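You operate a simulated robot arm through the tools that you are given. There is no shell and no other tool. Be economical: measure what you need, move in short steps, check, and stop when the job is done.

You are at the controls of a simulated robot arm. One attempt, no reset.

## Task
Put one of the blue fuses from the top of the wooden work bench on the red tool cabinet top. Switch the load lever on. Put the brass thermostat that says "82C" from the top of the wooden work bench on the red tool cabinet top and the brass thermostat marked "76C" on top of the blue oil filter box. Stack the carton marked "valves" from the top of the teal-legged table on top of the carton marked "hose clips". Put the terminals box on the red tool cabinet top away on the low shelf of the blue-legged table. Take the hex nuts box on the red tool cabinet top and put it away on the returns shelf of the grey rack. Close the third cabinet drawer from the top. Take the rubber boots box and leave it on the red tool cabinet top. Do these in any order. Set down upright: terminals box. The load lever goes to its stop.

It is judged by the outcome, as a careful person would: the job done as asked, and still so three seconds after it is handed in. It fails if anything else is knocked over, pushed out of place, dropped, spilled or broken.

## Robot
A 7-joint arm with a two-finger parallel gripper on a trunk, on a base that drives. Base frame: it is fixed to the floor where the robot stands at the start and does not move with it; the origin is under the middle of the robot, x ahead of it, y to its left, z up; the surface under the hand at the start is at about z = 0.858. Units: m, degrees, N and s.
With the tool pointing down near the work surface it reaches from about 0.52 to 0.96 m from the robot's upright axis, wherever it stands. Its first joint turns from -166.0 to 166.0 degrees. Places, roughly: blue carton, red carton, teal carton [-7.5, -3.5, 0.75]; blue fuse [0.75, -0.5, 0.75]; blue oil filter box [0.75, 0.5, 1]; brass thermostat [1, 1, 0.75]; hex nuts box [-0.75, 2.75, 1]; load lever [0.4, -0.2, 0.9]; low shelf of the blue-legged table [-7.2, 2.1, 0.2]; red tool cabinet top [-0.8, 2.6, 1]; returns shelf of the grey rack [-4.5, 3.3, 0.6]; rubber boots box [-5.25, 3.25, 0.25]; terminals box [-0.75, 2.5, 1]; third cabinet drawer [-0.8, 2.4, 0.7]. Payload 3.91 kg.
Tool frame: the origin (TCP) lies between the finger pads and is the grasp point; the fingertips stand 0.03 m ahead of it; z points along the fingers, y is the line along which they close. The gripper opens to 0.11 m. The fingers are 0.02 m wide and 0.01 m thick; the gripper's body (0.048 by 0.112 m) begins 0.055 m behind the TCP.
Orientation is told as [roll, pitch, yaw] about the base's x, y, z axes, in that order, counted from this pose: with the fingers straight down and closing along the base's y, the tool's x points along the base's -x, its y along +y and its z along -z.

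## Interface
- The arm moves only by the tool play_rows. Its argument "motion" is a list of rows, each an object (a shift or turn left out is 0, a gripper value left out holds the last) with "rot": the turn, a rotation vector about the base's x, y, z in units of 90 degrees (1.0 is 90 degrees), a list of three; "travel": the shift along the base's x, y, z in units of 300 mm (1.0 is 300 mm), a list of three; "gripper": the gripper command, from -1 (fully open) to 1 (shut), values between in proportion. In form: [{"rot": [wx, wy, wz], "travel": [x, y, z], "gripper": gripper}, ...]. A call has 1 to 10 rows; each row is the pose to reach, as a shift and turn from the pose commanded when the call began. A call with a number of a shift or a turn outside -1 to 1 is refused whole. Each row takes 0.2 s and may step no farther than 0.05 m and 8.6 degrees from the row before; otherwise, or with a gripper value out of range, the whole call is refused. Where a pose cannot be reached the arm comes as near as it can. A force on the tool above 40 N (or 10 N above the force at the start of the call, whichever is more), or a blocked arm, ends the call early, and 0.2 s more pass. The fingers move at their own pace (about 0.072 m/s each) and stop on an object; they squeeze with about 22 N. The grip force told is the motor's: it shows also when the fingers shut on nothing. Time passes only in rows, and 0.2 s behind the last, so rows that repeat a pose let the fingers close. The reply holds the time, the measured pose of the TCP, the force on the tool along the base axes, the opening and the grip force, in the units named above and with some noise, with the torque about the TCP (base axes, N m) and any sound that the robot's microphone picked up, and new pictures: "show" is both (left out), scene, wrist or none.
- Cameras (640 x 400 px; columns grow to the right, rows downward): "scene" is now at [0.2465, -0.0061, 1.3926]; the picture's right is [-0.08, -1.00, 0.00], its down [-0.76, 0.06, -0.65] and it looks along [0.65, -0.05, -0.76] (base axes); focal length 240 px, centre (320, 200). "wrist" rides on the gripper at [0.072, 0.017, -0.103] in the tool frame; the picture's right is [-0.23, 0.97, 0.00], its down [-0.76, -0.18, -0.62] and it looks along [-0.61, -0.14, 0.78] (tool axes); focal length 222 px, centre (320, 200). There is no depth. A picture from a camera that has moved, and an enlarged one, comes with that camera's place and axes in the base frame and with its lens.
- slide_trunk(by): slides the trunk up (or, below 0, down) by that many m; the arm and the scene camera ride with it, the base frame stays. It gives what a move gives, with no picture.
- drive_base(legs): drives the robot by 1 to 6 legs, each [ahead, left, turn to the left] in m, m and degrees, along the robot's own axes; the way and the turn of a leg run together, so that a leg with both is an arc; at most 1.5 m and 180 degrees a leg. The arm and the cameras ride along, it lands a little off, and it stops where it bumps. It gives what a move gives, and a new picture of the scene camera.
- turn_head(pan, tilt): turns the head with the scene camera to pan (to the left, within 86 degrees either way) and tilt (down, from -29 to 69), counted from straight ahead of the robot. It gives what a move gives, and a new picture of the scene camera.
- zoom(camera, box): a new picture of the part [left, top, right, bottom] of that camera's present view, enlarged. The clock stands still meanwhile.
- close_job(): hands the job in; it is judged then, once.

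Go step by step. Nothing tells you exact positions but the pictures and the camera data: compare them with the known pose of the tool, close in by small moves and look again before you grip or let go. The budget is 483 turns and 360 pictures, counting those below and the enlarged ones. Unless the task says otherwise, let go and move clear before handing in, and close with one line.

The tools are called after ">>>" by a JSON object that holds its "fn" and its "kwargs". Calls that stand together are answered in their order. play_rows: Moves the arm, as the interface text tells. Its arguments: {"type":"object","properties":{"motion":{"type":"array","items":{"type":"object","properties":{"rot":{"type":"array","items":{"type":"number"}},"travel":{"type":"array","items":{"type":"number"}},"gripper":{"type":"number"}}}},"show":{"type":"string","enum":["both","scene","wrist","none"]}},"required":["motion"]} The other tools are called the same way: slide_trunk (by) slides the trunk up or down; drive_base (legs) drives the base; turn_head (pan, tilt) turns the head that bears the scene camera; zoom (camera, box) takes an enlarged picture of a part of a camera's view; close_job () hands the job in.

At the start:

```text
clock: 0.0
tcp_pos: [0.5394, -0.1364, 1.1593]
ee_rot: [0.1, 0.1, 0.0]
ft_force: [0.0, -0.9, 0.1]
moment: [0.01, -0.02, 0.02]
opening: 0.1101
finger_force: 0.0
trunk travel left (down, up): [-0.6, 0.082]
robot x, y, heading: [-0.0029, -0.0022, 0.1]
head pan, tilt: [-4.6, 49.3]
```

scene: 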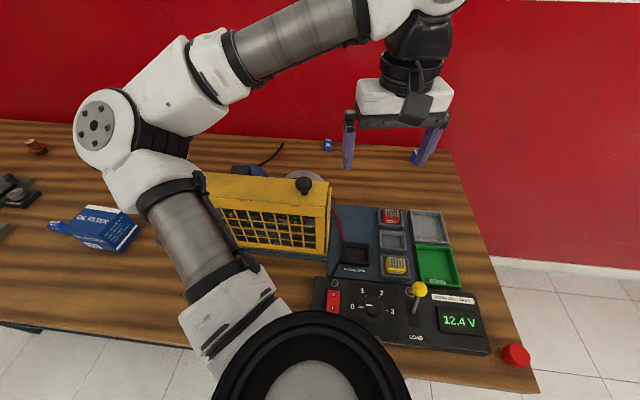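
wrist: 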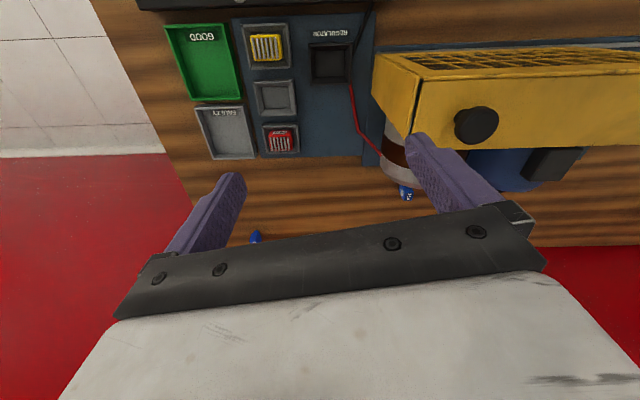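

I see the bench with a panel, the load lever (yellow knob), two blue fuses behind the panel and the oil filter box to the left. I'll look closer at details first.

>>> {"fn": "zoom", "kwargs": {"camera": "scene", "box": [300, 120, 540, 370]}}

>>> {"fn": "turn_head", "kwargs": {"pan": 35, "tilt": 45}}

```text
1.60 times, centred on (420, 245) of scene
camera zoom: at [0.2465, -0.0061, 1.3926], right [-0.08, -1.0, 0.0], down [-0.76, 0.06, -0.65], along [0.65, -0.05, -0.76], focal length 383 px, centre (160, 128)
```

zoom: 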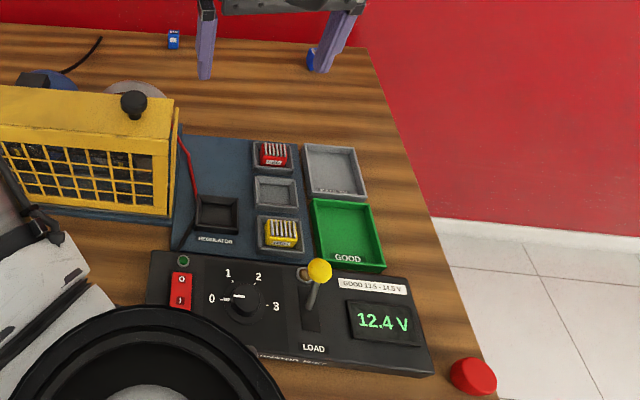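

```text
clock: 1.1
tcp_pos: [0.5389, -0.1351, 1.1594]
ee_rot: [-0.1, 0.0, 0.0]
ft_force: [0.1, 0.0, -0.5]
moment: [-0.04, -0.01, 0.01]
opening: 0.1098
finger_force: 0.0
trunk travel left (down, up): [-0.6, 0.082]
robot x, y, heading: [-0.0003, 0.0025, 0.2]
head pan, tilt: [35.0, 45.0]
camera scene: at [0.2357, 0.0468, 1.3985], right [0.57, -0.82, 0.0], down [-0.58, -0.41, -0.71], along [0.58, 0.41, -0.71], focal length 240 px, centre (320, 200)
```

scene: 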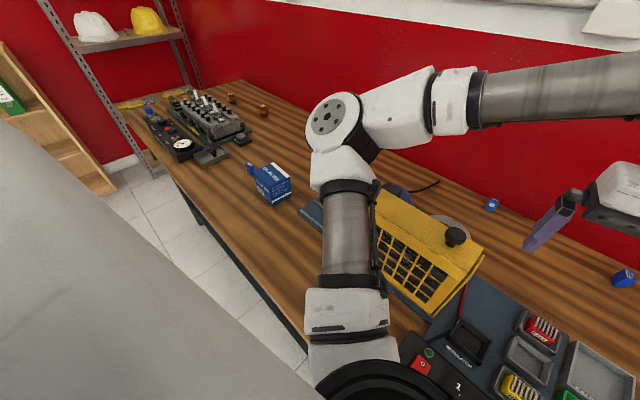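

The lever is too near to reach with the tool down, so I'll back up about 0.25 m and look at it straight on.

>>> {"fn": "drive_base", "kwargs": {"legs": [[-0.28, 0, 0]]}}

>>> {"fn": "turn_head", "kwargs": {"pan": -10, "tilt": 42}}

>>> {"fn": "play_rows", "kwargs": {"motion": [{"travel": [0, 0, 0], "gripper": -1}], "show": "wrist"}}

```text
clock: 3.0
tcp_pos: [0.2668, -0.1379, 1.1603]
ee_rot: [0.1, 0.0, -0.4]
ft_force: [0.1, 0.1, 1.4]
moment: [-0.01, -0.04, -0.02]
opening: 0.11
finger_force: 0.0
trunk travel left (down, up): [-0.6, 0.082]
robot x, y, heading: [-0.2711, -0.0028, -0.3]
head pan, tilt: [35.0, 45.0]
camera scene: at [-0.036, 0.0461, 1.3987], right [0.57, -0.82, 0.0], down [-0.58, -0.4, -0.71], along [0.58, 0.4, -0.71], focal length 240 px, centre (320, 200)
```

scene: 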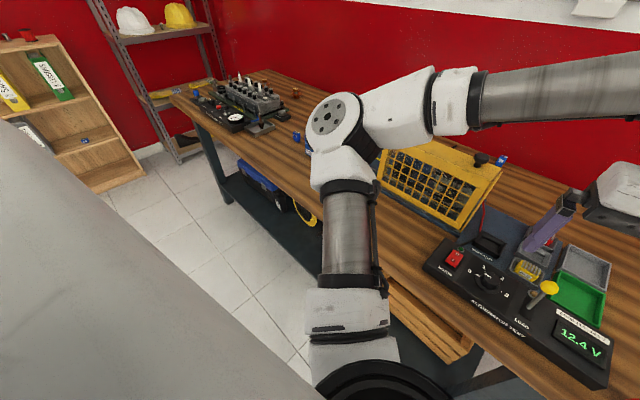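

```text
clock: 4.1
tcp_pos: [0.2668, -0.1379, 1.1603]
ee_rot: [0.0, 0.1, -0.4]
ft_force: [-1.2, 0.0, -0.3]
moment: [0.01, -0.01, 0.05]
opening: 0.1102
finger_force: 0.0
trunk travel left (down, up): [-0.6, 0.082]
robot x, y, heading: [-0.2747, 0.0004, -0.2]
head pan, tilt: [-10.0, 42.0]
camera scene: at [-0.02, -0.0151, 1.4029], right [-0.18, -0.98, 0.0], down [-0.66, 0.12, -0.74], along [0.73, -0.13, -0.67], focal length 240 px, centre (320, 200)
```

scene: 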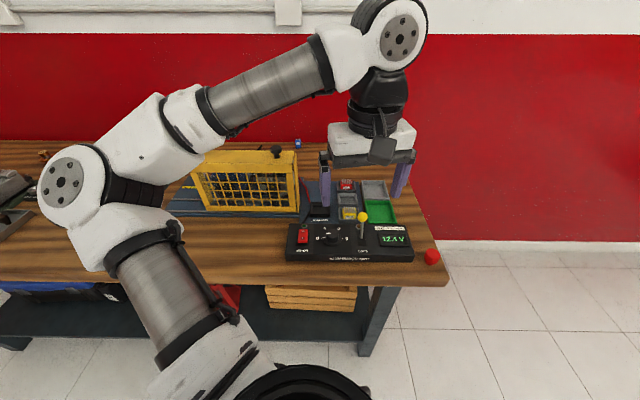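

```text
clock: 4.5
tcp_pos: [0.2657, -0.1382, 1.1593]
ee_rot: [0.0, 0.1, -0.3]
ft_force: [-0.5, 0.3, 0.2]
moment: [-0.04, 0.02, -0.02]
opening: 0.1099
finger_force: 0.0
trunk travel left (down, up): [-0.6, 0.082]
robot x, y, heading: [-0.27, -0.0015, -0.5]
head pan, tilt: [-10.0, 42.0]
camera wrist: at [0.1944, -0.121, 1.2634], right [0.23, 0.97, 0.0], down [0.76, -0.18, 0.62], along [0.61, -0.15, -0.78], focal length 222 px, centre (320, 200)
```

wrist: 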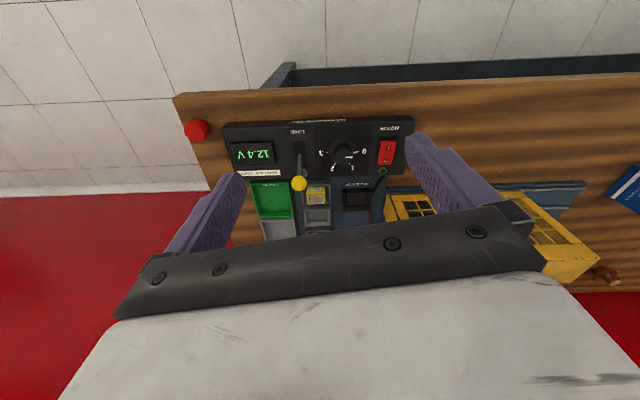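

>>> {"fn": "zoom", "kwargs": {"camera": "scene", "box": [280, 170, 440, 270]}}

>>> {"fn": "zoom", "kwargs": {"camera": "wrist", "box": [220, 110, 420, 235]}}

```text
4.00 times, centred on (360, 220) of scene
camera zoom: at [-0.02, -0.0152, 1.4029], right [-0.18, -0.98, 0.0], down [-0.66, 0.12, -0.74], along [0.73, -0.13, -0.67], focal length 958 px, centre (160, 120)
```

zoom: 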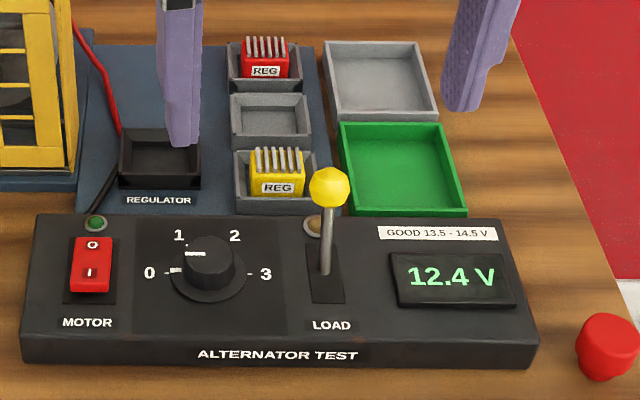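

```text
3.20 times, centred on (320, 172) of wrist
camera zoom: at [0.1944, -0.121, 1.2634], right [0.23, 0.97, 0.0], down [0.76, -0.18, 0.62], along [0.61, -0.15, -0.78], focal length 711 px, centre (320, 288)
```

zoom: 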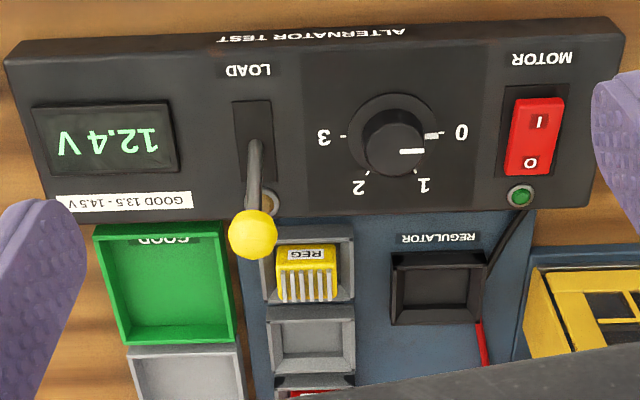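

The knob sits at about (0.408, -0.21, 0.93), leaning away from the robot; its load lamp is dark, so "on" should be towards the robot. I'll move the closed fingers behind the knob.

>>> {"fn": "play_rows", "kwargs": {"motion": [{"travel": [0.15, -0.06, 0], "gripper": 1}, {"travel": [0.29, -0.12, 0]}, {"travel": [0.43, -0.18, 0]}, {"travel": [0.585, -0.24, 0]}, {"travel": [0.585, -0.24, -0.15]}, {"travel": [0.585, -0.24, -0.3]}, {"travel": [0.585, -0.24, -0.45]}, {"travel": [0.585, -0.24, -0.6]}]}}

```text
clock: 6.3
tcp_pos: [0.44, -0.2067, 0.9824]
ee_rot: [0.0, 0.0, -0.5]
ft_force: [0.2, 0.9, 0.2]
moment: [0.02, -0.01, 0.01]
opening: 0.0
finger_force: 21.7
trunk travel left (down, up): [-0.6, 0.082]
robot x, y, heading: [-0.27, 0.0012, -0.3]
head pan, tilt: [-10.0, 42.0]
camera scene: at [-0.0197, -0.0152, 1.4028], right [-0.18, -0.98, 0.0], down [-0.66, 0.12, -0.74], along [0.73, -0.13, -0.67], focal length 240 px, centre (320, 200)
camera wrist: at [0.3677, -0.1895, 1.0867], right [0.23, 0.97, 0.0], down [0.76, -0.18, 0.62], along [0.61, -0.15, -0.78], focal length 222 px, centre (320, 200)
```

scene: 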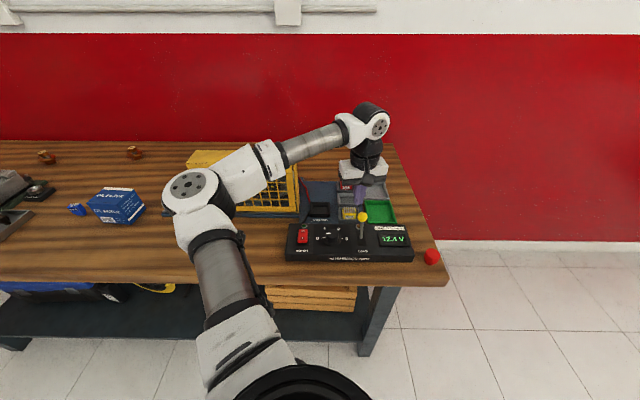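
wrist: 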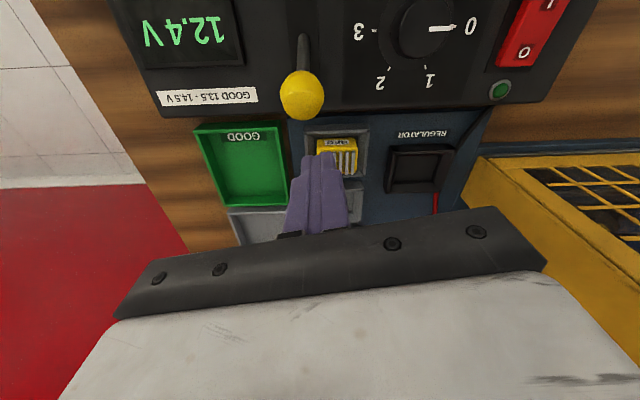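

The fingertips are just behind the knob. I'll shift slightly right, lower, and pull the lever towards the robot.

>>> {"fn": "play_rows", "kwargs": {"motion": [{"travel": [0, -0.033, 0]}, {"travel": [0, -0.033, -0.11]}, {"travel": [-0.06, -0.033, -0.11]}, {"travel": [-0.12, -0.033, -0.11]}, {"travel": [-0.18, -0.033, -0.11]}, {"travel": [-0.21, -0.033, -0.11]}]}}

```text
clock: 7.4
tcp_pos: [0.4076, -0.2162, 0.9532]
ee_rot: [-0.1, -0.9, 0.0]
ft_force: [4.6, 2.7, 13.3]
moment: [0.15, 0.12, -0.08]
opening: 0.0
finger_force: 21.9
trunk travel left (down, up): [-0.6, 0.082]
robot x, y, heading: [-0.271, 0.004, -0.5]
head pan, tilt: [-10.0, 42.0]
stopped in row 5: the force on the tool passed its limit at 46 N (the readings are from after the stop); the commanded pose is now the measured one
camera scene: at [-0.0194, -0.0149, 1.4028], right [-0.18, -0.98, 0.0], down [-0.66, 0.12, -0.74], along [0.73, -0.13, -0.67], focal length 240 px, centre (320, 200)
camera wrist: at [0.3339, -0.2, 1.0554], right [0.23, 0.97, 0.0], down [0.75, -0.18, 0.64], along [0.62, -0.14, -0.77], focal length 222 px, centre (320, 200)
```

scene: 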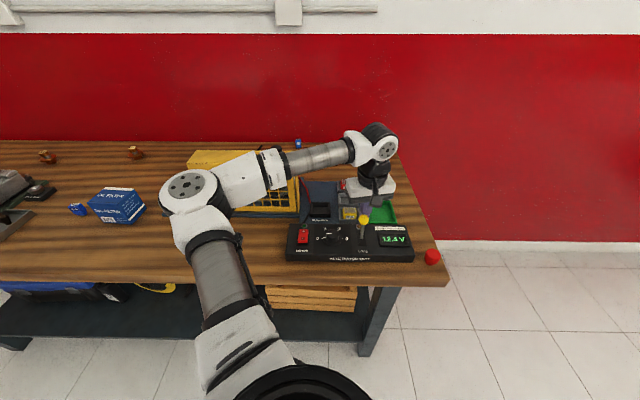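
wrist: 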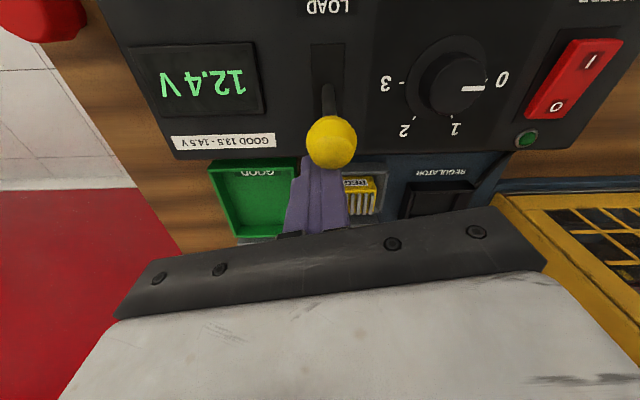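

The knob moved partway and resisted, with the fingertips riding high on it. I'll back off a bit, lower 12 mm and pull again.

>>> {"fn": "play_rows", "kwargs": {"motion": [{"travel": [0.035, 0.02, 0.0]}, {"travel": [0.035, 0.02, -0.045]}, {"travel": [0.0, 0.02, -0.045]}, {"travel": [-0.03, 0.02, -0.045]}, {"travel": [-0.06, 0.02, -0.045]}, {"travel": [-0.09, 0.02, -0.045]}, {"travel": [-0.12, 0.02, -0.045]}], "show": "wrist"}}

```text
clock: 8.0
tcp_pos: [0.4231, -0.2128, 0.9468]
ee_rot: [-0.8, -1.6, 0.2]
ft_force: [3.1, -0.5, 9.7]
moment: [0.05, 0.11, 0.04]
opening: 0.0
finger_force: 22.1
trunk travel left (down, up): [-0.6, 0.082]
robot x, y, heading: [-0.2709, 0.0003, -0.2]
head pan, tilt: [-10.0, 42.0]
stopped in row 3: the force on the tool passed its limit at 50 N (the readings are from after the stop); the commanded pose is now the measured one
camera wrist: at [0.3478, -0.195, 1.0476], right [0.23, 0.97, -0.01], down [0.74, -0.17, 0.65], along [0.63, -0.15, -0.76], focal length 222 px, centre (320, 200)
```

wrist: 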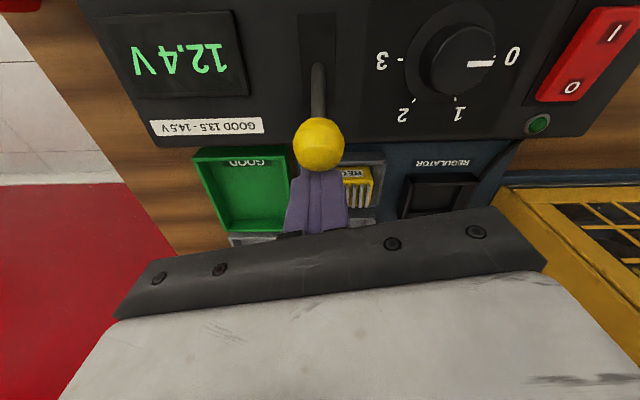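

The tips appear to be touching the panel itself, which is higher than I thought. I'll back off, raise a bit and pull.

>>> {"fn": "play_rows", "kwargs": {"motion": [{"travel": [0.02, 0.0, 0.02]}, {"travel": [0.02, 0.0, 0.055]}, {"travel": [0.0, 0, 0.055]}, {"travel": [-0.03, 0, 0.055]}, {"travel": [-0.06, 0, 0.055]}, {"travel": [-0.09, 0, 0.055]}], "show": "wrist"}}

```text
clock: 9.4
tcp_pos: [0.395, -0.2125, 0.9607]
ee_rot: [-0.7, -1.4, 0.0]
ft_force: [0.2, 0.3, -0.5]
moment: [0.0, 0.03, 0.04]
opening: 0.0
finger_force: 21.6
trunk travel left (down, up): [-0.6, 0.082]
robot x, y, heading: [-0.2736, -0.0007, -0.4]
head pan, tilt: [-10.0, 42.0]
camera wrist: at [0.3199, -0.1957, 1.0634], right [0.23, 0.97, -0.01], down [0.75, -0.17, 0.64], along [0.63, -0.15, -0.76], focal length 222 px, centre (320, 200)
```

wrist: 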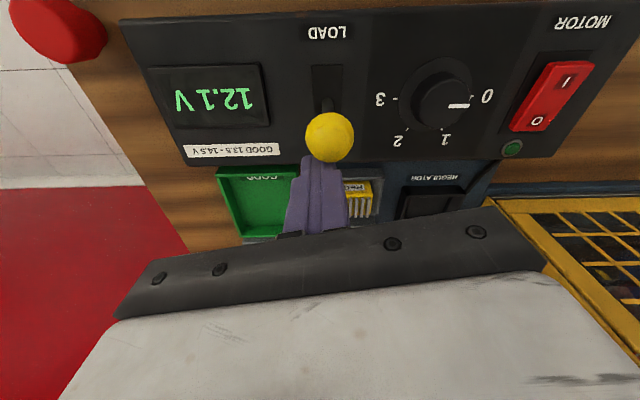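

The meter dropped to 12.1 V, so the load is going on. I'll continue to the stop.

>>> {"fn": "play_rows", "kwargs": {"motion": [{"travel": [-0.03, 0, 0]}, {"travel": [-0.06, 0, 0]}, {"travel": [-0.09, 0, 0]}, {"travel": [-0.12, 0, 0.0]}, {"travel": [-0.15, 0, 0]}], "show": "wrist"}}

```text
clock: 10.5
tcp_pos: [0.3654, -0.2128, 0.962]
ee_rot: [-0.9, -2.4, 0.7]
ft_force: [16.3, -5.1, -10.3]
moment: [-0.22, -0.53, -0.08]
opening: 0.0001
finger_force: 22.1
trunk travel left (down, up): [-0.6, 0.082]
robot x, y, heading: [-0.2684, 0.0024, -0.2]
head pan, tilt: [-10.0, 42.0]
stopped in row 5: the force on the tool passed its limit at 47 N (the readings are from after the stop); the commanded pose is now the measured one
camera wrist: at [0.2887, -0.1953, 1.0622], right [0.21, 0.98, -0.01], down [0.74, -0.16, 0.66], along [0.64, -0.14, -0.75], focal length 222 px, centre (320, 200)
```

wrist: 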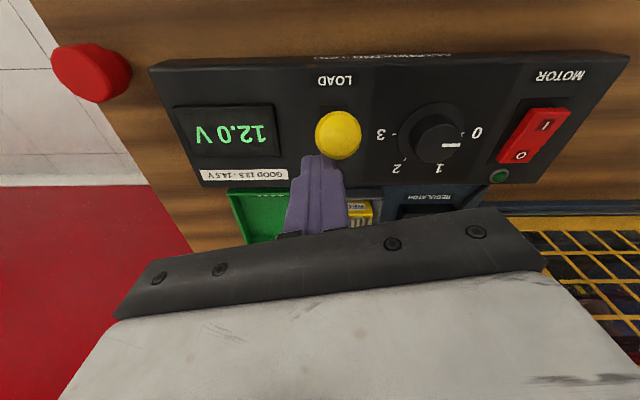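

It hit a firm stop at 12.0 V. I'll back off and check the lever.

>>> {"fn": "play_rows", "kwargs": {"motion": [{"travel": [0.06, 0, 0.0]}, {"travel": [0.06, 0, 0.15]}, {"travel": [0.06, 0, 0.3]}, {"travel": [0.06, 0.0, 0.45], "gripper": -1}, {"travel": [0.06, 0.0, 0.6]}], "show": "none"}}

>>> {"fn": "zoom", "kwargs": {"camera": "scene", "box": [280, 170, 440, 270]}}

>>> {"fn": "zoom", "kwargs": {"camera": "wrist", "box": [220, 110, 420, 235]}}

```text
clock: 11.7
tcp_pos: [0.3804, -0.2099, 1.1421]
ee_rot: [-0.8, -2.1, 0.6]
ft_force: [-0.5, 1.0, 0.7]
moment: [0.0, 0.02, -0.01]
opening: 0.0822
finger_force: 0.0
trunk travel left (down, up): [-0.6, 0.082]
robot x, y, heading: [-0.2697, 0.0002, -0.6]
head pan, tilt: [-10.0, 42.0]
```

```text
4.00 times, centred on (360, 220) of scene
camera zoom: at [-0.019, -0.015, 1.4029], right [-0.18, -0.98, 0.0], down [-0.66, 0.12, -0.74], along [0.73, -0.13, -0.67], focal length 958 px, centre (160, 120)
```

zoom: 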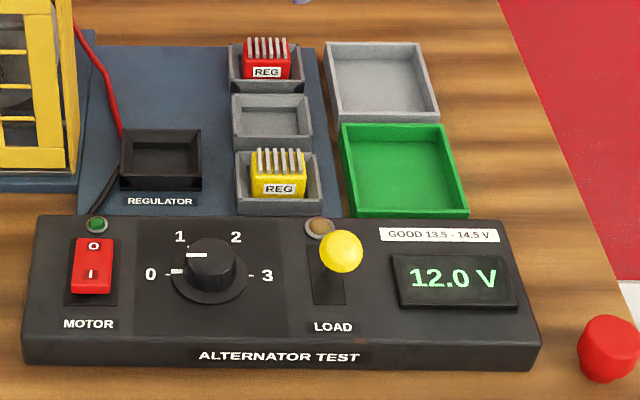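

```text
3.20 times, centred on (320, 172) of wrist
camera zoom: at [0.3045, -0.1926, 1.243], right [0.22, 0.98, -0.01], down [0.74, -0.16, 0.65], along [0.64, -0.15, -0.76], focal length 711 px, centre (320, 288)
```

zoom: 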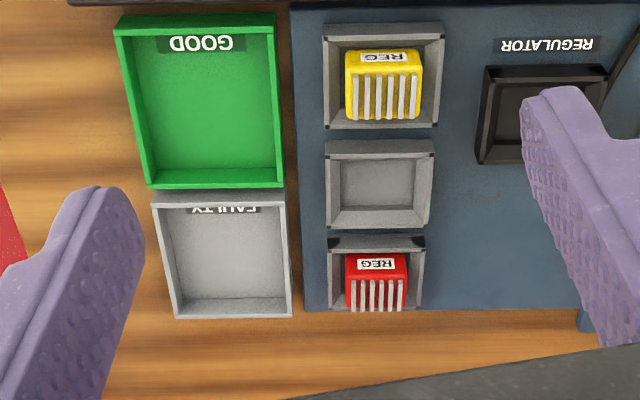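

The lever now leans towards the robot, the meter reads 12.0 V, so the load is on at its stop. Next I go for the blue fuse near the right end of the bench (about 0.86, -0.38).

>>> {"fn": "drive_base", "kwargs": {"legs": [[0, -0.25, 0], [0.27, 0, 0]]}}

>>> {"fn": "turn_head", "kwargs": {"pan": 0, "tilt": 40}}

```text
clock: 15.7
tcp_pos: [0.6164, -0.4603, 1.1422]
ee_rot: [-0.7, -2.2, 0.3]
ft_force: [-0.5, 0.6, 0.5]
moment: [-0.02, -0.05, 0.03]
opening: 0.11
finger_force: 0.1
trunk travel left (down, up): [-0.6, 0.082]
robot x, y, heading: [-0.0333, -0.2454, -1.0]
head pan, tilt: [-10.0, 42.0]
stopped in leg 2: the robot was blocked; the commanded pose is now the measured one
camera scene: at [0.2163, -0.2639, 1.4032], right [-0.19, -0.98, 0.0], down [-0.66, 0.12, -0.74], along [0.73, -0.14, -0.67], focal length 240 px, centre (320, 200)
```

scene: 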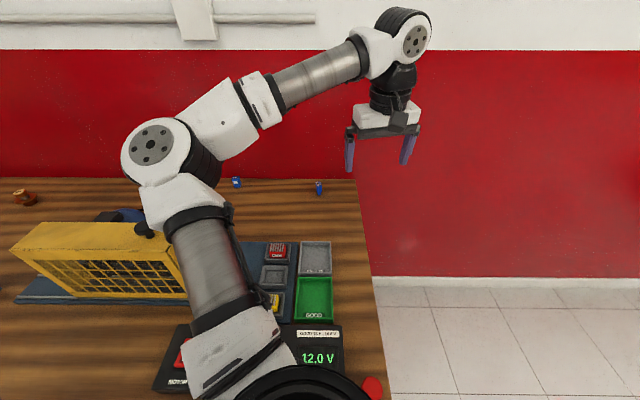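

```text
clock: 16.4
tcp_pos: [0.6172, -0.459, 1.1407]
ee_rot: [-0.9, -2.0, 0.5]
ft_force: [-0.6, 0.4, -0.2]
moment: [-0.01, 0.0, 0.0]
opening: 0.1101
finger_force: 0.0
trunk travel left (down, up): [-0.6, 0.082]
robot x, y, heading: [-0.032, -0.2478, -0.8]
head pan, tilt: [0.0, 40.0]
camera scene: at [0.2205, -0.2495, 1.4058], right [-0.01, -1.0, 0.0], down [-0.64, 0.01, -0.77], along [0.77, -0.01, -0.64], focal length 240 px, centre (320, 200)
```

scene: 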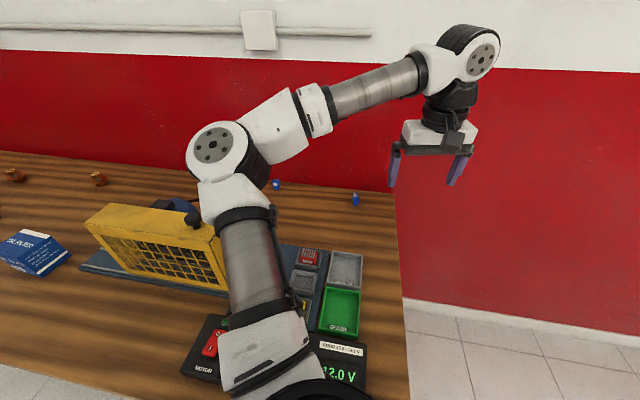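

>>> {"fn": "zoom", "kwargs": {"camera": "scene", "box": [240, 160, 400, 260]}}

>>> {"fn": "play_rows", "kwargs": {"motion": [{"rot": [0.008, 0.022, 0], "travel": [0.12, 0.04, -0.05]}, {"rot": [0.008, 0.022, 0], "travel": [0.24, 0.08, -0.1]}, {"rot": [0.008, 0.022, 0], "travel": [0.36, 0.12, -0.15]}, {"rot": [0.008, 0.022, 0], "travel": [0.48, 0.17, -0.2]}, {"rot": [0.008, 0.022, 0], "travel": [0.6, 0.22, -0.25]}], "show": "wrist"}}

```text
4.00 times, centred on (320, 210) of scene
camera zoom: at [0.2205, -0.2495, 1.4058], right [-0.01, -1.0, 0.0], down [-0.64, 0.01, -0.77], along [0.77, -0.01, -0.64], focal length 958 px, centre (320, 160)
```

zoom: 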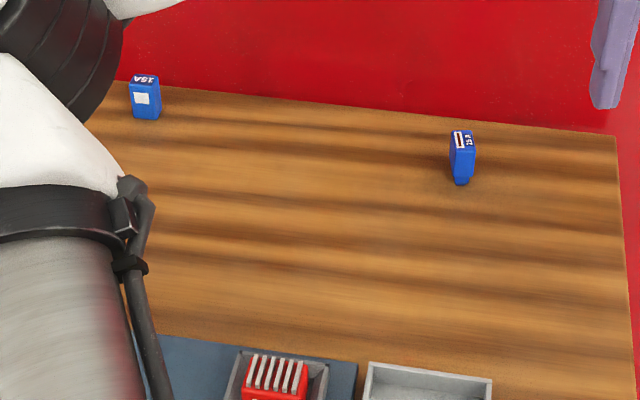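

```text
clock: 17.6
tcp_pos: [0.7958, -0.3936, 1.0644]
ee_rot: [-0.1, -0.2, 0.3]
ft_force: [0.3, -0.6, 0.5]
moment: [-0.02, 0.02, 0.01]
opening: 0.1099
finger_force: 0.1
trunk travel left (down, up): [-0.6, 0.082]
robot x, y, heading: [-0.032, -0.245, -0.6]
head pan, tilt: [0.0, 40.0]
camera wrist: at [0.7241, -0.3777, 1.1676], right [0.22, 0.98, 0.0], down [0.76, -0.17, 0.62], along [0.61, -0.14, -0.78], focal length 222 px, centre (320, 200)
```

wrist: 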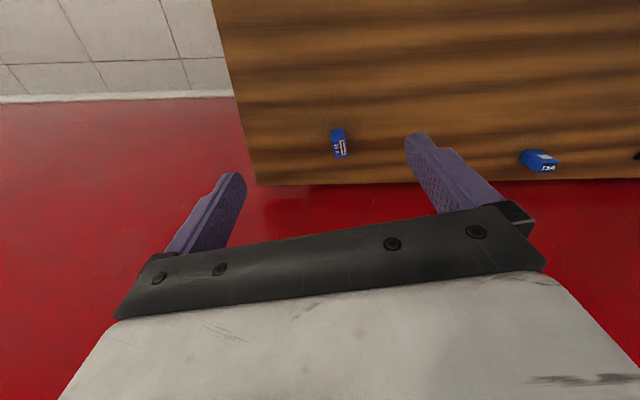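

>>> {"fn": "play_rows", "kwargs": {"motion": [{"travel": [0.117, 0.02, 0], "gripper": 0}, {"travel": [0.233, 0.04, 0]}, {"travel": [0.233, 0.04, -0.13]}, {"travel": [0.233, 0.04, -0.26]}, {"travel": [0.233, 0.04, -0.38]}], "show": "both"}}

```text
clock: 18.8
tcp_pos: [0.8679, -0.3835, 0.9539]
ee_rot: [0.0, -0.2, 0.3]
ft_force: [-0.3, 0.2, 0.0]
moment: [0.01, 0.04, 0.02]
opening: 0.055
finger_force: 0.0
trunk travel left (down, up): [-0.6, 0.082]
robot x, y, heading: [-0.0341, -0.2474, -0.4]
head pan, tilt: [0.0, 40.0]
camera scene: at [0.2211, -0.2495, 1.4057], right [-0.01, -1.0, 0.0], down [-0.64, 0.01, -0.77], along [0.77, -0.01, -0.64], focal length 240 px, centre (320, 200)
camera wrist: at [0.795, -0.3679, 1.0574], right [0.22, 0.98, 0.0], down [0.76, -0.17, 0.62], along [0.61, -0.14, -0.78], focal length 222 px, centre (320, 200)
```

scene: 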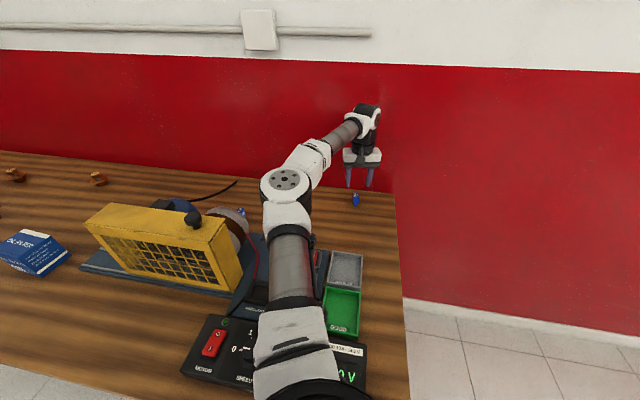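
wrist: 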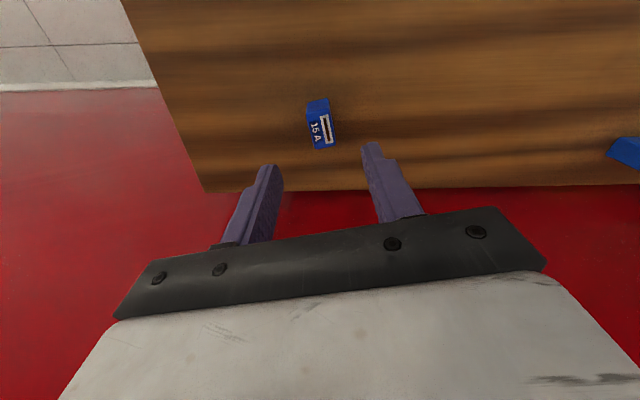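

The fuse is centred between the fingers at about (0.864, -0.383). I descend and grip.

>>> {"fn": "play_rows", "kwargs": {"motion": [{"travel": [-0.013, 0.0, -0.1]}, {"travel": [-0.013, 0.0, -0.17]}, {"travel": [-0.013, 0.0, -0.215]}], "show": "wrist"}}

```text
clock: 19.6
tcp_pos: [0.8623, -0.3843, 0.8881]
ee_rot: [-0.1, 0.0, 0.4]
ft_force: [-0.9, 0.1, 0.2]
moment: [0.0, 0.01, -0.03]
opening: 0.055
finger_force: 0.0
trunk travel left (down, up): [-0.6, 0.082]
robot x, y, heading: [-0.0318, -0.2467, -0.7]
head pan, tilt: [0.0, 40.0]
camera wrist: at [0.7891, -0.3675, 0.991], right [0.22, 0.98, 0.0], down [0.76, -0.17, 0.62], along [0.61, -0.14, -0.78], focal length 222 px, centre (320, 200)
```

wrist: 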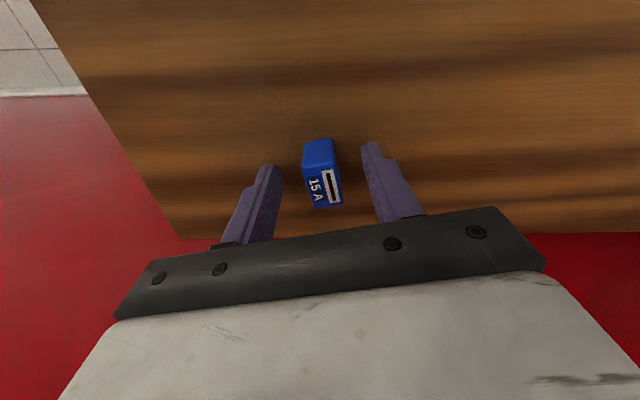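

>>> {"fn": "play_rows", "kwargs": {"motion": [{"travel": [0.01, 0.0, 0.005], "gripper": 1}, {"travel": [0.01, 0.0, 0.005]}, {"travel": [0.01, 0.0, 0.005]}, {"travel": [0.01, 0.0, 0.005]}], "show": "wrist"}}

```text
clock: 20.6
tcp_pos: [0.865, -0.3839, 0.8899]
ee_rot: [-0.2, -0.1, 0.3]
ft_force: [-0.5, -0.3, 0.5]
moment: [-0.01, 0.01, -0.01]
opening: 0.0168
finger_force: 21.7
trunk travel left (down, up): [-0.6, 0.082]
robot x, y, heading: [-0.0316, -0.2445, -0.7]
head pan, tilt: [0.0, 40.0]
camera wrist: at [0.793, -0.3677, 0.9926], right [0.22, 0.98, 0.0], down [0.76, -0.17, 0.63], along [0.61, -0.14, -0.78], focal length 222 px, centre (320, 200)
```

wrist: 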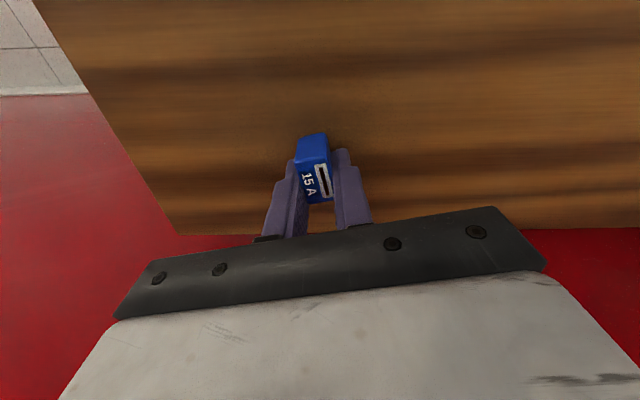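

Gripped. Lift and draw the arm in.

>>> {"fn": "play_rows", "kwargs": {"motion": [{"travel": [0, 0, 0.15]}, {"travel": [0, 0, 0.3]}, {"travel": [0, 0, 0.45]}, {"travel": [-0.1, 0, 0.58]}, {"travel": [-0.2, 0, 0.7]}, {"travel": [-0.33, 0, 0.8]}, {"travel": [-0.48, 0, 0.85]}, {"travel": [-0.64, 0, 0.85]}, {"travel": [-0.8, 0, 0.85]}], "show": "none"}}

>>> {"fn": "turn_head", "kwargs": {"pan": 45, "tilt": 20}}

```text
clock: 22.6
tcp_pos: [0.6291, -0.3837, 1.1435]
ee_rot: [0.1, -0.2, 0.3]
ft_force: [0.6, 0.2, -0.5]
moment: [0.04, -0.02, -0.01]
opening: 0.0168
finger_force: 22.0
trunk travel left (down, up): [-0.6, 0.082]
robot x, y, heading: [-0.0372, -0.2452, -0.9]
head pan, tilt: [0.0, 40.0]
```

```text
clock: 23.8
tcp_pos: [0.6318, -0.3842, 1.1427]
ee_rot: [0.0, -0.2, 0.3]
ft_force: [0.3, 0.2, -0.5]
moment: [0.01, -0.01, 0.02]
opening: 0.017
finger_force: 22.1
trunk travel left (down, up): [-0.6, 0.082]
robot x, y, heading: [-0.0341, -0.2467, -0.9]
head pan, tilt: [45.0, 20.0]
camera scene: at [0.2024, -0.1834, 1.4372], right [0.7, -0.72, 0.0], down [-0.25, -0.24, -0.94], along [0.67, 0.66, -0.34], focal length 240 px, centre (320, 200)
```

scene: 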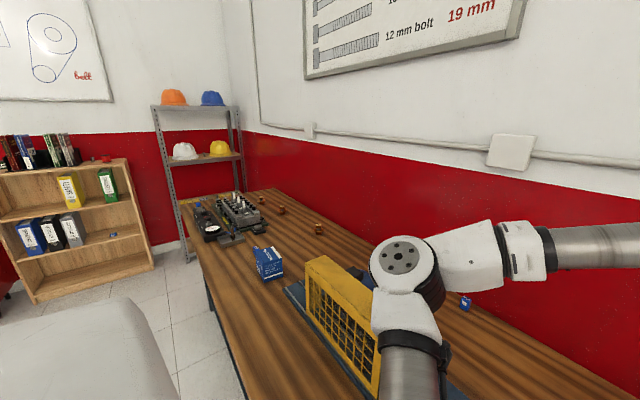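

Now I'll back off and turn left to view the red cabinet.

>>> {"fn": "drive_base", "kwargs": {"legs": [[-0.75, 0, 0], [0, 0, 90]]}}

>>> {"fn": "turn_head", "kwargs": {"pan": 0, "tilt": 20}}

```text
clock: 31.7
tcp_pos: [-0.6585, 0.424, 1.1422]
ee_rot: [0.0, -0.1, 94.0]
ft_force: [0.3, 0.6, -0.3]
moment: [-0.01, -0.01, 0.05]
opening: 0.017
finger_force: 22.2
trunk travel left (down, up): [-0.6, 0.082]
robot x, y, heading: [-0.7523, -0.2494, 92.9]
head pan, tilt: [45.0, 20.0]
camera scene: at [-0.8313, -0.0153, 1.4372], right [0.67, 0.74, 0.0], down [0.25, -0.23, -0.94], along [-0.7, 0.63, -0.34], focal length 240 px, centre (320, 200)
```

scene: 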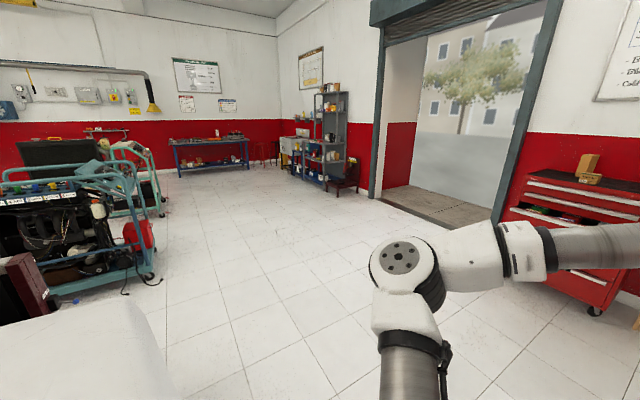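

```text
clock: 32.8
tcp_pos: [-0.658, 0.4234, 1.1426]
ee_rot: [-0.1, -0.1, 94.1]
ft_force: [1.1, 0.2, -0.4]
moment: [0.0, -0.01, -0.03]
opening: 0.0167
finger_force: 21.4
trunk travel left (down, up): [-0.6, 0.082]
robot x, y, heading: [-0.7536, -0.251, 92.9]
head pan, tilt: [0.0, 20.0]
camera scene: at [-0.7669, 0.0153, 1.4372], right [1.0, 0.05, 0.0], down [0.02, -0.34, -0.94], along [-0.05, 0.94, -0.34], focal length 240 px, centre (320, 200)
```

scene: 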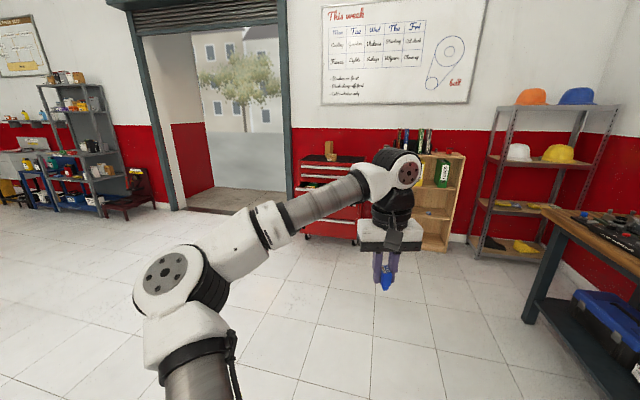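

>>> {"fn": "drive_base", "kwargs": {"legs": [[1.3, 0, -2.9]]}}

>>> {"fn": "turn_head", "kwargs": {"pan": 5, "tilt": 25}}

```text
clock: 39.3
tcp_pos: [-0.6051, 1.7079, 1.1437]
ee_rot: [-0.1, -0.1, 88.8]
ft_force: [-0.5, -0.1, -0.5]
moment: [0.01, 0.01, 0.01]
opening: 0.0169
finger_force: 22.2
trunk travel left (down, up): [-0.6, 0.082]
robot x, y, heading: [-0.7614, 1.0467, 87.9]
head pan, tilt: [0.0, 20.0]
camera scene: at [-0.7514, 1.3103, 1.4372], right [1.0, -0.04, 0.0], down [-0.01, -0.34, -0.94], along [0.04, 0.94, -0.34], focal length 240 px, centre (320, 200)
```

scene: 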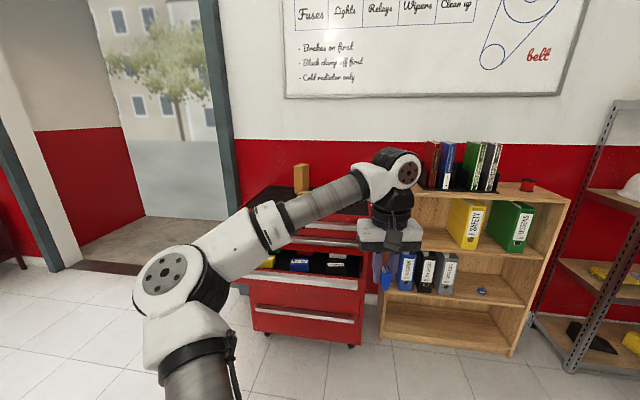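

```text
clock: 40.0
tcp_pos: [-0.6062, 1.707, 1.1432]
ee_rot: [-0.1, 0.0, 88.8]
ft_force: [-0.5, 0.1, -0.2]
moment: [0.02, 0.0, 0.0]
opening: 0.0167
finger_force: 22.2
trunk travel left (down, up): [-0.6, 0.082]
robot x, y, heading: [-0.764, 1.0488, 87.7]
head pan, tilt: [5.0, 25.0]
camera scene: at [-0.7594, 1.3091, 1.4292], right [1.0, 0.05, 0.0], down [0.02, -0.42, -0.91], along [-0.04, 0.91, -0.42], focal length 240 px, centre (320, 200)
```

scene: 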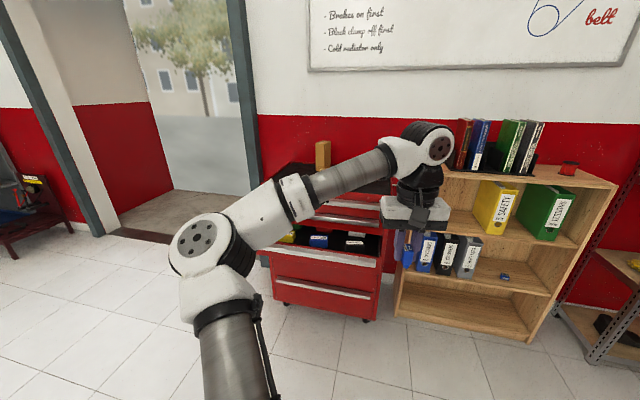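

>>> {"fn": "play_rows", "kwargs": {"motion": [{"travel": [0.15, -0.05, 0.03]}, {"travel": [0.3, -0.1, 0.06]}, {"travel": [0.45, -0.15, 0.1]}, {"travel": [0.6, -0.2, 0.14]}, {"travel": [0.75, -0.3, 0.18]}, {"travel": [0.88, -0.4, 0.2]}, {"travel": [1.0, -0.5, 0.2]}], "show": "scene"}}

```text
refused: row 5 steps farther than a row can; nothing moved
```

>>> {"fn": "play_rows", "kwargs": {"motion": [{"travel": [0.13, -0.05, 0.03]}, {"travel": [0.26, -0.1, 0.06]}, {"travel": [0.39, -0.15, 0.09]}, {"travel": [0.52, -0.2, 0.12]}, {"travel": [0.65, -0.27, 0.15]}, {"travel": [0.78, -0.35, 0.18]}, {"travel": [0.9, -0.43, 0.2]}, {"travel": [1.0, -0.52, 0.2]}], "show": "scene"}}

```text
clock: 41.8
tcp_pos: [-0.3078, 1.5499, 1.2034]
ee_rot: [0.0, -0.3, 88.9]
ft_force: [0.8, 0.5, 0.0]
moment: [0.04, -0.03, 0.0]
opening: 0.0171
finger_force: 22.1
trunk travel left (down, up): [-0.6, 0.082]
robot x, y, heading: [-0.7618, 1.0473, 87.9]
head pan, tilt: [5.0, 25.0]
camera scene: at [-0.759, 1.3087, 1.4292], right [1.0, 0.05, 0.0], down [0.02, -0.42, -0.91], along [-0.04, 0.91, -0.42], focal length 240 px, centre (320, 200)
```

scene: 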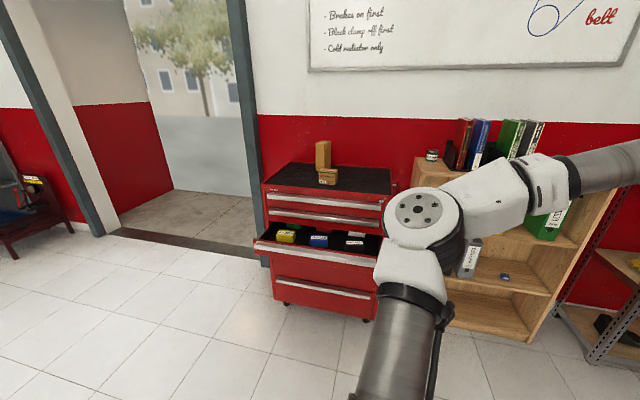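

>>> {"fn": "zoom", "kwargs": {"camera": "scene", "box": [240, 130, 420, 330]}}

```text
2.00 times, centred on (330, 230) of scene
camera zoom: at [-0.759, 1.3087, 1.4292], right [1.0, 0.05, 0.0], down [0.02, -0.42, -0.91], along [-0.04, 0.91, -0.42], focal length 479 px, centre (300, 140)
```

zoom: 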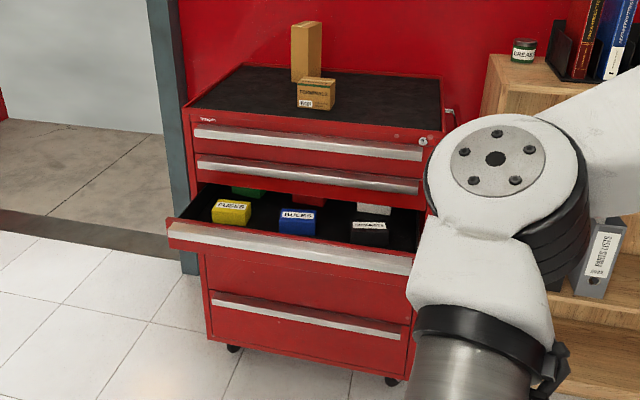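

The third drawer is the open one. The two boxes stand mid-top; I'll put the fuse on the left part of the top. First the arm back in front, then drive closer.

>>> {"fn": "play_rows", "kwargs": {"motion": [{"travel": [-0.13, 0.06, 0.0]}, {"travel": [-0.27, 0.1, 0.0]}, {"travel": [-0.41, 0.14, 0.0]}, {"travel": [-0.55, 0.18, 0.0]}, {"travel": [-0.7, 0.2, 0.0]}, {"travel": [-0.85, 0.2, 0.0]}, {"travel": [-1.0, 0.2, 0.0]}], "show": "none"}}

>>> {"fn": "play_rows", "kwargs": {"motion": [{"travel": [-0.15, 0.0, 0.0]}, {"travel": [-0.3, 0.0, 0.0]}, {"travel": [-0.45, 0.0, 0.0]}, {"travel": [-0.6, 0.0, 0.0]}, {"travel": [-0.75, 0.05, 0.0]}, {"travel": [-0.9, 0.05, 0.0]}], "show": "none"}}

>>> {"fn": "drive_base", "kwargs": {"legs": [[0.55, 0, 2]]}}

>>> {"fn": "turn_head", "kwargs": {"pan": 0, "tilt": 35}}

>>> {"fn": "play_rows", "kwargs": {"motion": [{"travel": [0, 0, 0]}], "show": "wrist"}}

```text
clock: 43.4
tcp_pos: [-0.6051, 1.6101, 1.2004]
ee_rot: [0.0, -0.2, 88.7]
ft_force: [-0.3, 0.3, -0.4]
moment: [-0.01, -0.01, 0.03]
opening: 0.0167
finger_force: 21.7
trunk travel left (down, up): [-0.6, 0.082]
robot x, y, heading: [-0.7615, 1.0468, 87.7]
head pan, tilt: [5.0, 25.0]
```

```text
clock: 44.8
tcp_pos: [-0.8778, 1.6301, 1.2023]
ee_rot: [-0.1, -0.2, 88.7]
ft_force: [0.3, 0.3, 0.2]
moment: [0.01, -0.02, 0.01]
opening: 0.017
finger_force: 21.7
trunk travel left (down, up): [-0.6, 0.082]
robot x, y, heading: [-0.7591, 1.0466, 87.9]
head pan, tilt: [5.0, 25.0]
```

```text
clock: 47.9
tcp_pos: [-0.8854, 2.1622, 1.2015]
ee_rot: [-0.1, -0.1, 90.8]
ft_force: [-0.4, -0.7, -0.4]
moment: [0.03, 0.01, 0.03]
opening: 0.0169
finger_force: 22.2
trunk travel left (down, up): [-0.6, 0.082]
robot x, y, heading: [-0.7505, 1.5837, 89.9]
head pan, tilt: [5.0, 25.0]
camera scene: at [-0.7571, 1.8477, 1.429], right [1.0, 0.08, 0.0], down [0.04, -0.42, -0.91], along [-0.08, 0.9, -0.42], focal length 240 px, centre (320, 200)
```

scene: 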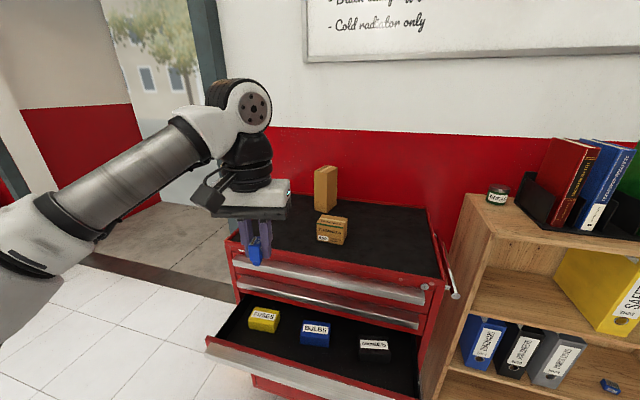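

```text
clock: 48.6
tcp_pos: [-0.8844, 2.1644, 1.2029]
ee_rot: [-0.1, 0.0, 90.8]
ft_force: [-0.6, 0.7, 0.5]
moment: [-0.01, 0.01, 0.01]
opening: 0.0168
finger_force: 21.7
trunk travel left (down, up): [-0.6, 0.082]
robot x, y, heading: [-0.7497, 1.5835, 89.9]
head pan, tilt: [0.0, 35.0]
camera scene: at [-0.7491, 1.8435, 1.4134], right [1.0, 0.0, 0.0], down [0.0, -0.57, -0.82], along [0.0, 0.82, -0.57], focal length 240 px, centre (320, 200)
```

scene: 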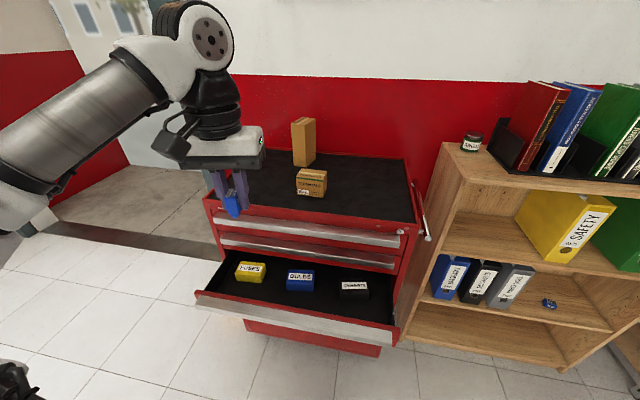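

```text
clock: 49.0
tcp_pos: [-0.886, 2.1636, 1.2025]
ee_rot: [-0.1, -0.1, 90.9]
ft_force: [-0.2, 0.7, 0.9]
moment: [0.01, -0.01, 0.0]
opening: 0.0168
finger_force: 21.8
trunk travel left (down, up): [-0.6, 0.082]
robot x, y, heading: [-0.7491, 1.5877, 90.0]
head pan, tilt: [0.0, 35.0]
camera wrist: at [-0.9014, 2.0902, 1.3056], right [-0.98, 0.21, 0.0], down [0.17, 0.76, 0.63], along [0.13, 0.61, -0.78], focal length 222 px, centre (320, 200)
```

wrist: 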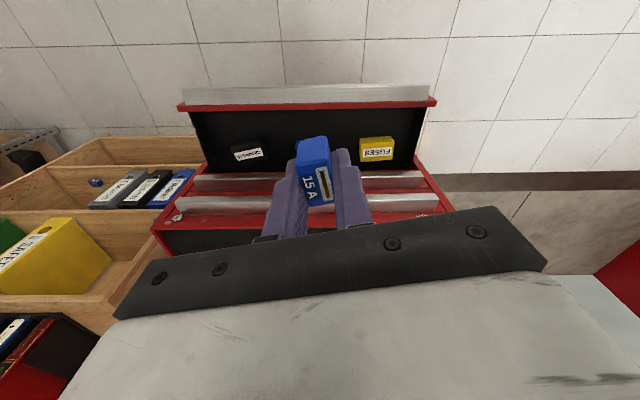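

Cabinet top is at z ≈ 0.975, spanning x -1.1…-0.5, y 2.38…2.82. I'll place the fuse around (-0.95, 2.46).

>>> {"fn": "play_rows", "kwargs": {"motion": [{"travel": [-0.03, 0.16, 0]}, {"travel": [-0.07, 0.32, 0]}, {"travel": [-0.11, 0.48, 0]}, {"travel": [-0.15, 0.64, 0]}, {"travel": [-0.19, 0.8, 0]}, {"travel": [-0.21, 0.95, 0.0]}, {"travel": [-0.21, 0.98, -0.15]}, {"travel": [-0.21, 0.98, -0.3]}, {"travel": [-0.21, 0.98, -0.45]}], "show": "both"}}

```text
clock: 51.0
tcp_pos: [-0.9621, 2.4471, 1.0645]
ee_rot: [0.0, 0.1, 90.7]
ft_force: [-1.0, 0.4, 0.3]
moment: [-0.06, -0.05, -0.01]
opening: 0.0167
finger_force: 22.3
out of reach, approached as far as the arm can: row 6, 7, 8, 9
trunk travel left (down, up): [-0.6, 0.082]
robot x, y, heading: [-0.7518, 1.5882, 90.2]
head pan, tilt: [0.0, 35.0]
camera scene: at [-0.7512, 1.8461, 1.4127], right [1.0, 0.0, 0.0], down [0.0, -0.58, -0.82], along [0.0, 0.82, -0.58], focal length 240 px, centre (320, 200)
camera wrist: at [-0.9779, 2.3743, 1.1678], right [-0.98, 0.22, 0.0], down [0.17, 0.76, 0.62], along [0.13, 0.61, -0.78], focal length 222 px, centre (320, 200)
```

scene: 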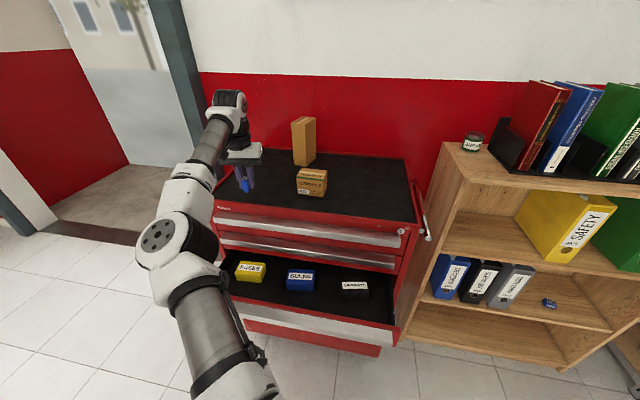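
wrist: 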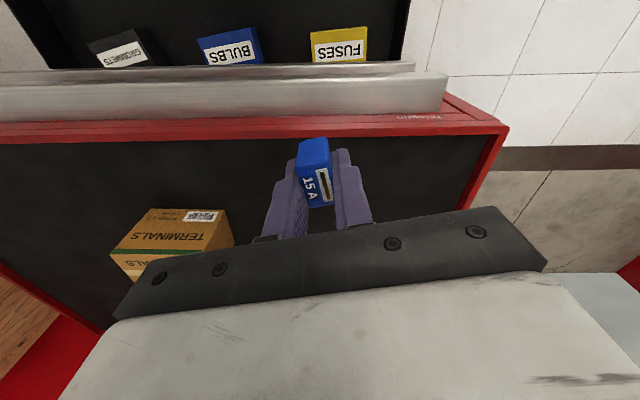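

The fuse hovers near the front rim; I'll roll forward 0.12 m so it lands well inside.

>>> {"fn": "drive_base", "kwargs": {"legs": [[0.12, 0, 0]]}}

>>> {"fn": "play_rows", "kwargs": {"motion": [{"travel": [0, 0, -0.05]}, {"travel": [0, 0, -0.1]}], "show": "wrist"}}

```text
clock: 52.3
tcp_pos: [-0.9599, 2.5678, 1.0666]
ee_rot: [0.2, 0.0, 90.7]
ft_force: [-0.5, 0.4, -0.6]
moment: [-0.03, -0.01, -0.01]
opening: 0.0167
finger_force: 22.0
trunk travel left (down, up): [-0.6, 0.082]
robot x, y, heading: [-0.748, 1.7073, 89.7]
head pan, tilt: [0.0, 35.0]
camera scene: at [-0.7486, 1.9669, 1.4131], right [1.0, 0.0, 0.0], down [0.0, -0.57, -0.82], along [0.0, 0.82, -0.57], focal length 240 px, centre (320, 200)
```

scene: 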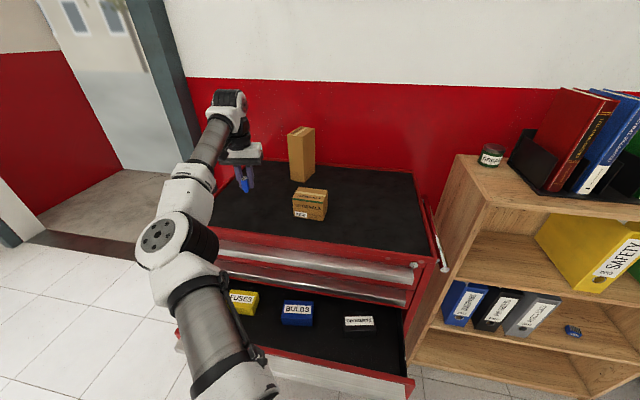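

```text
clock: 52.9
tcp_pos: [-0.96, 2.5668, 1.0372]
ee_rot: [0.2, 0.0, 90.7]
ft_force: [0.4, 0.5, 0.1]
moment: [-0.04, 0.0, 0.01]
opening: 0.0168
finger_force: 22.3
trunk travel left (down, up): [-0.6, 0.082]
robot x, y, heading: [-0.7496, 1.707, 90.0]
head pan, tilt: [0.0, 35.0]
camera wrist: at [-0.9751, 2.4941, 1.1416], right [-0.98, 0.22, 0.0], down [0.17, 0.76, 0.62], along [0.13, 0.61, -0.78], focal length 222 px, centre (320, 200)
```

wrist: 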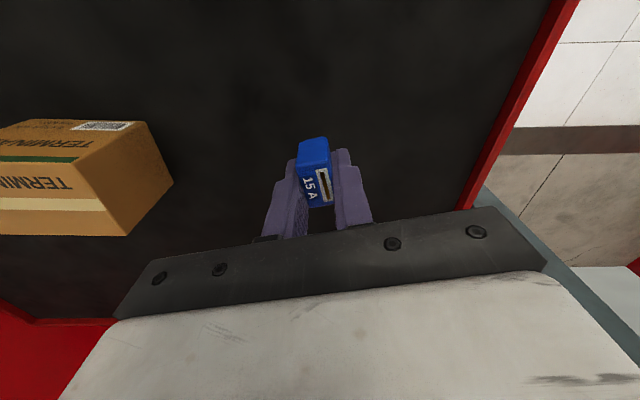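

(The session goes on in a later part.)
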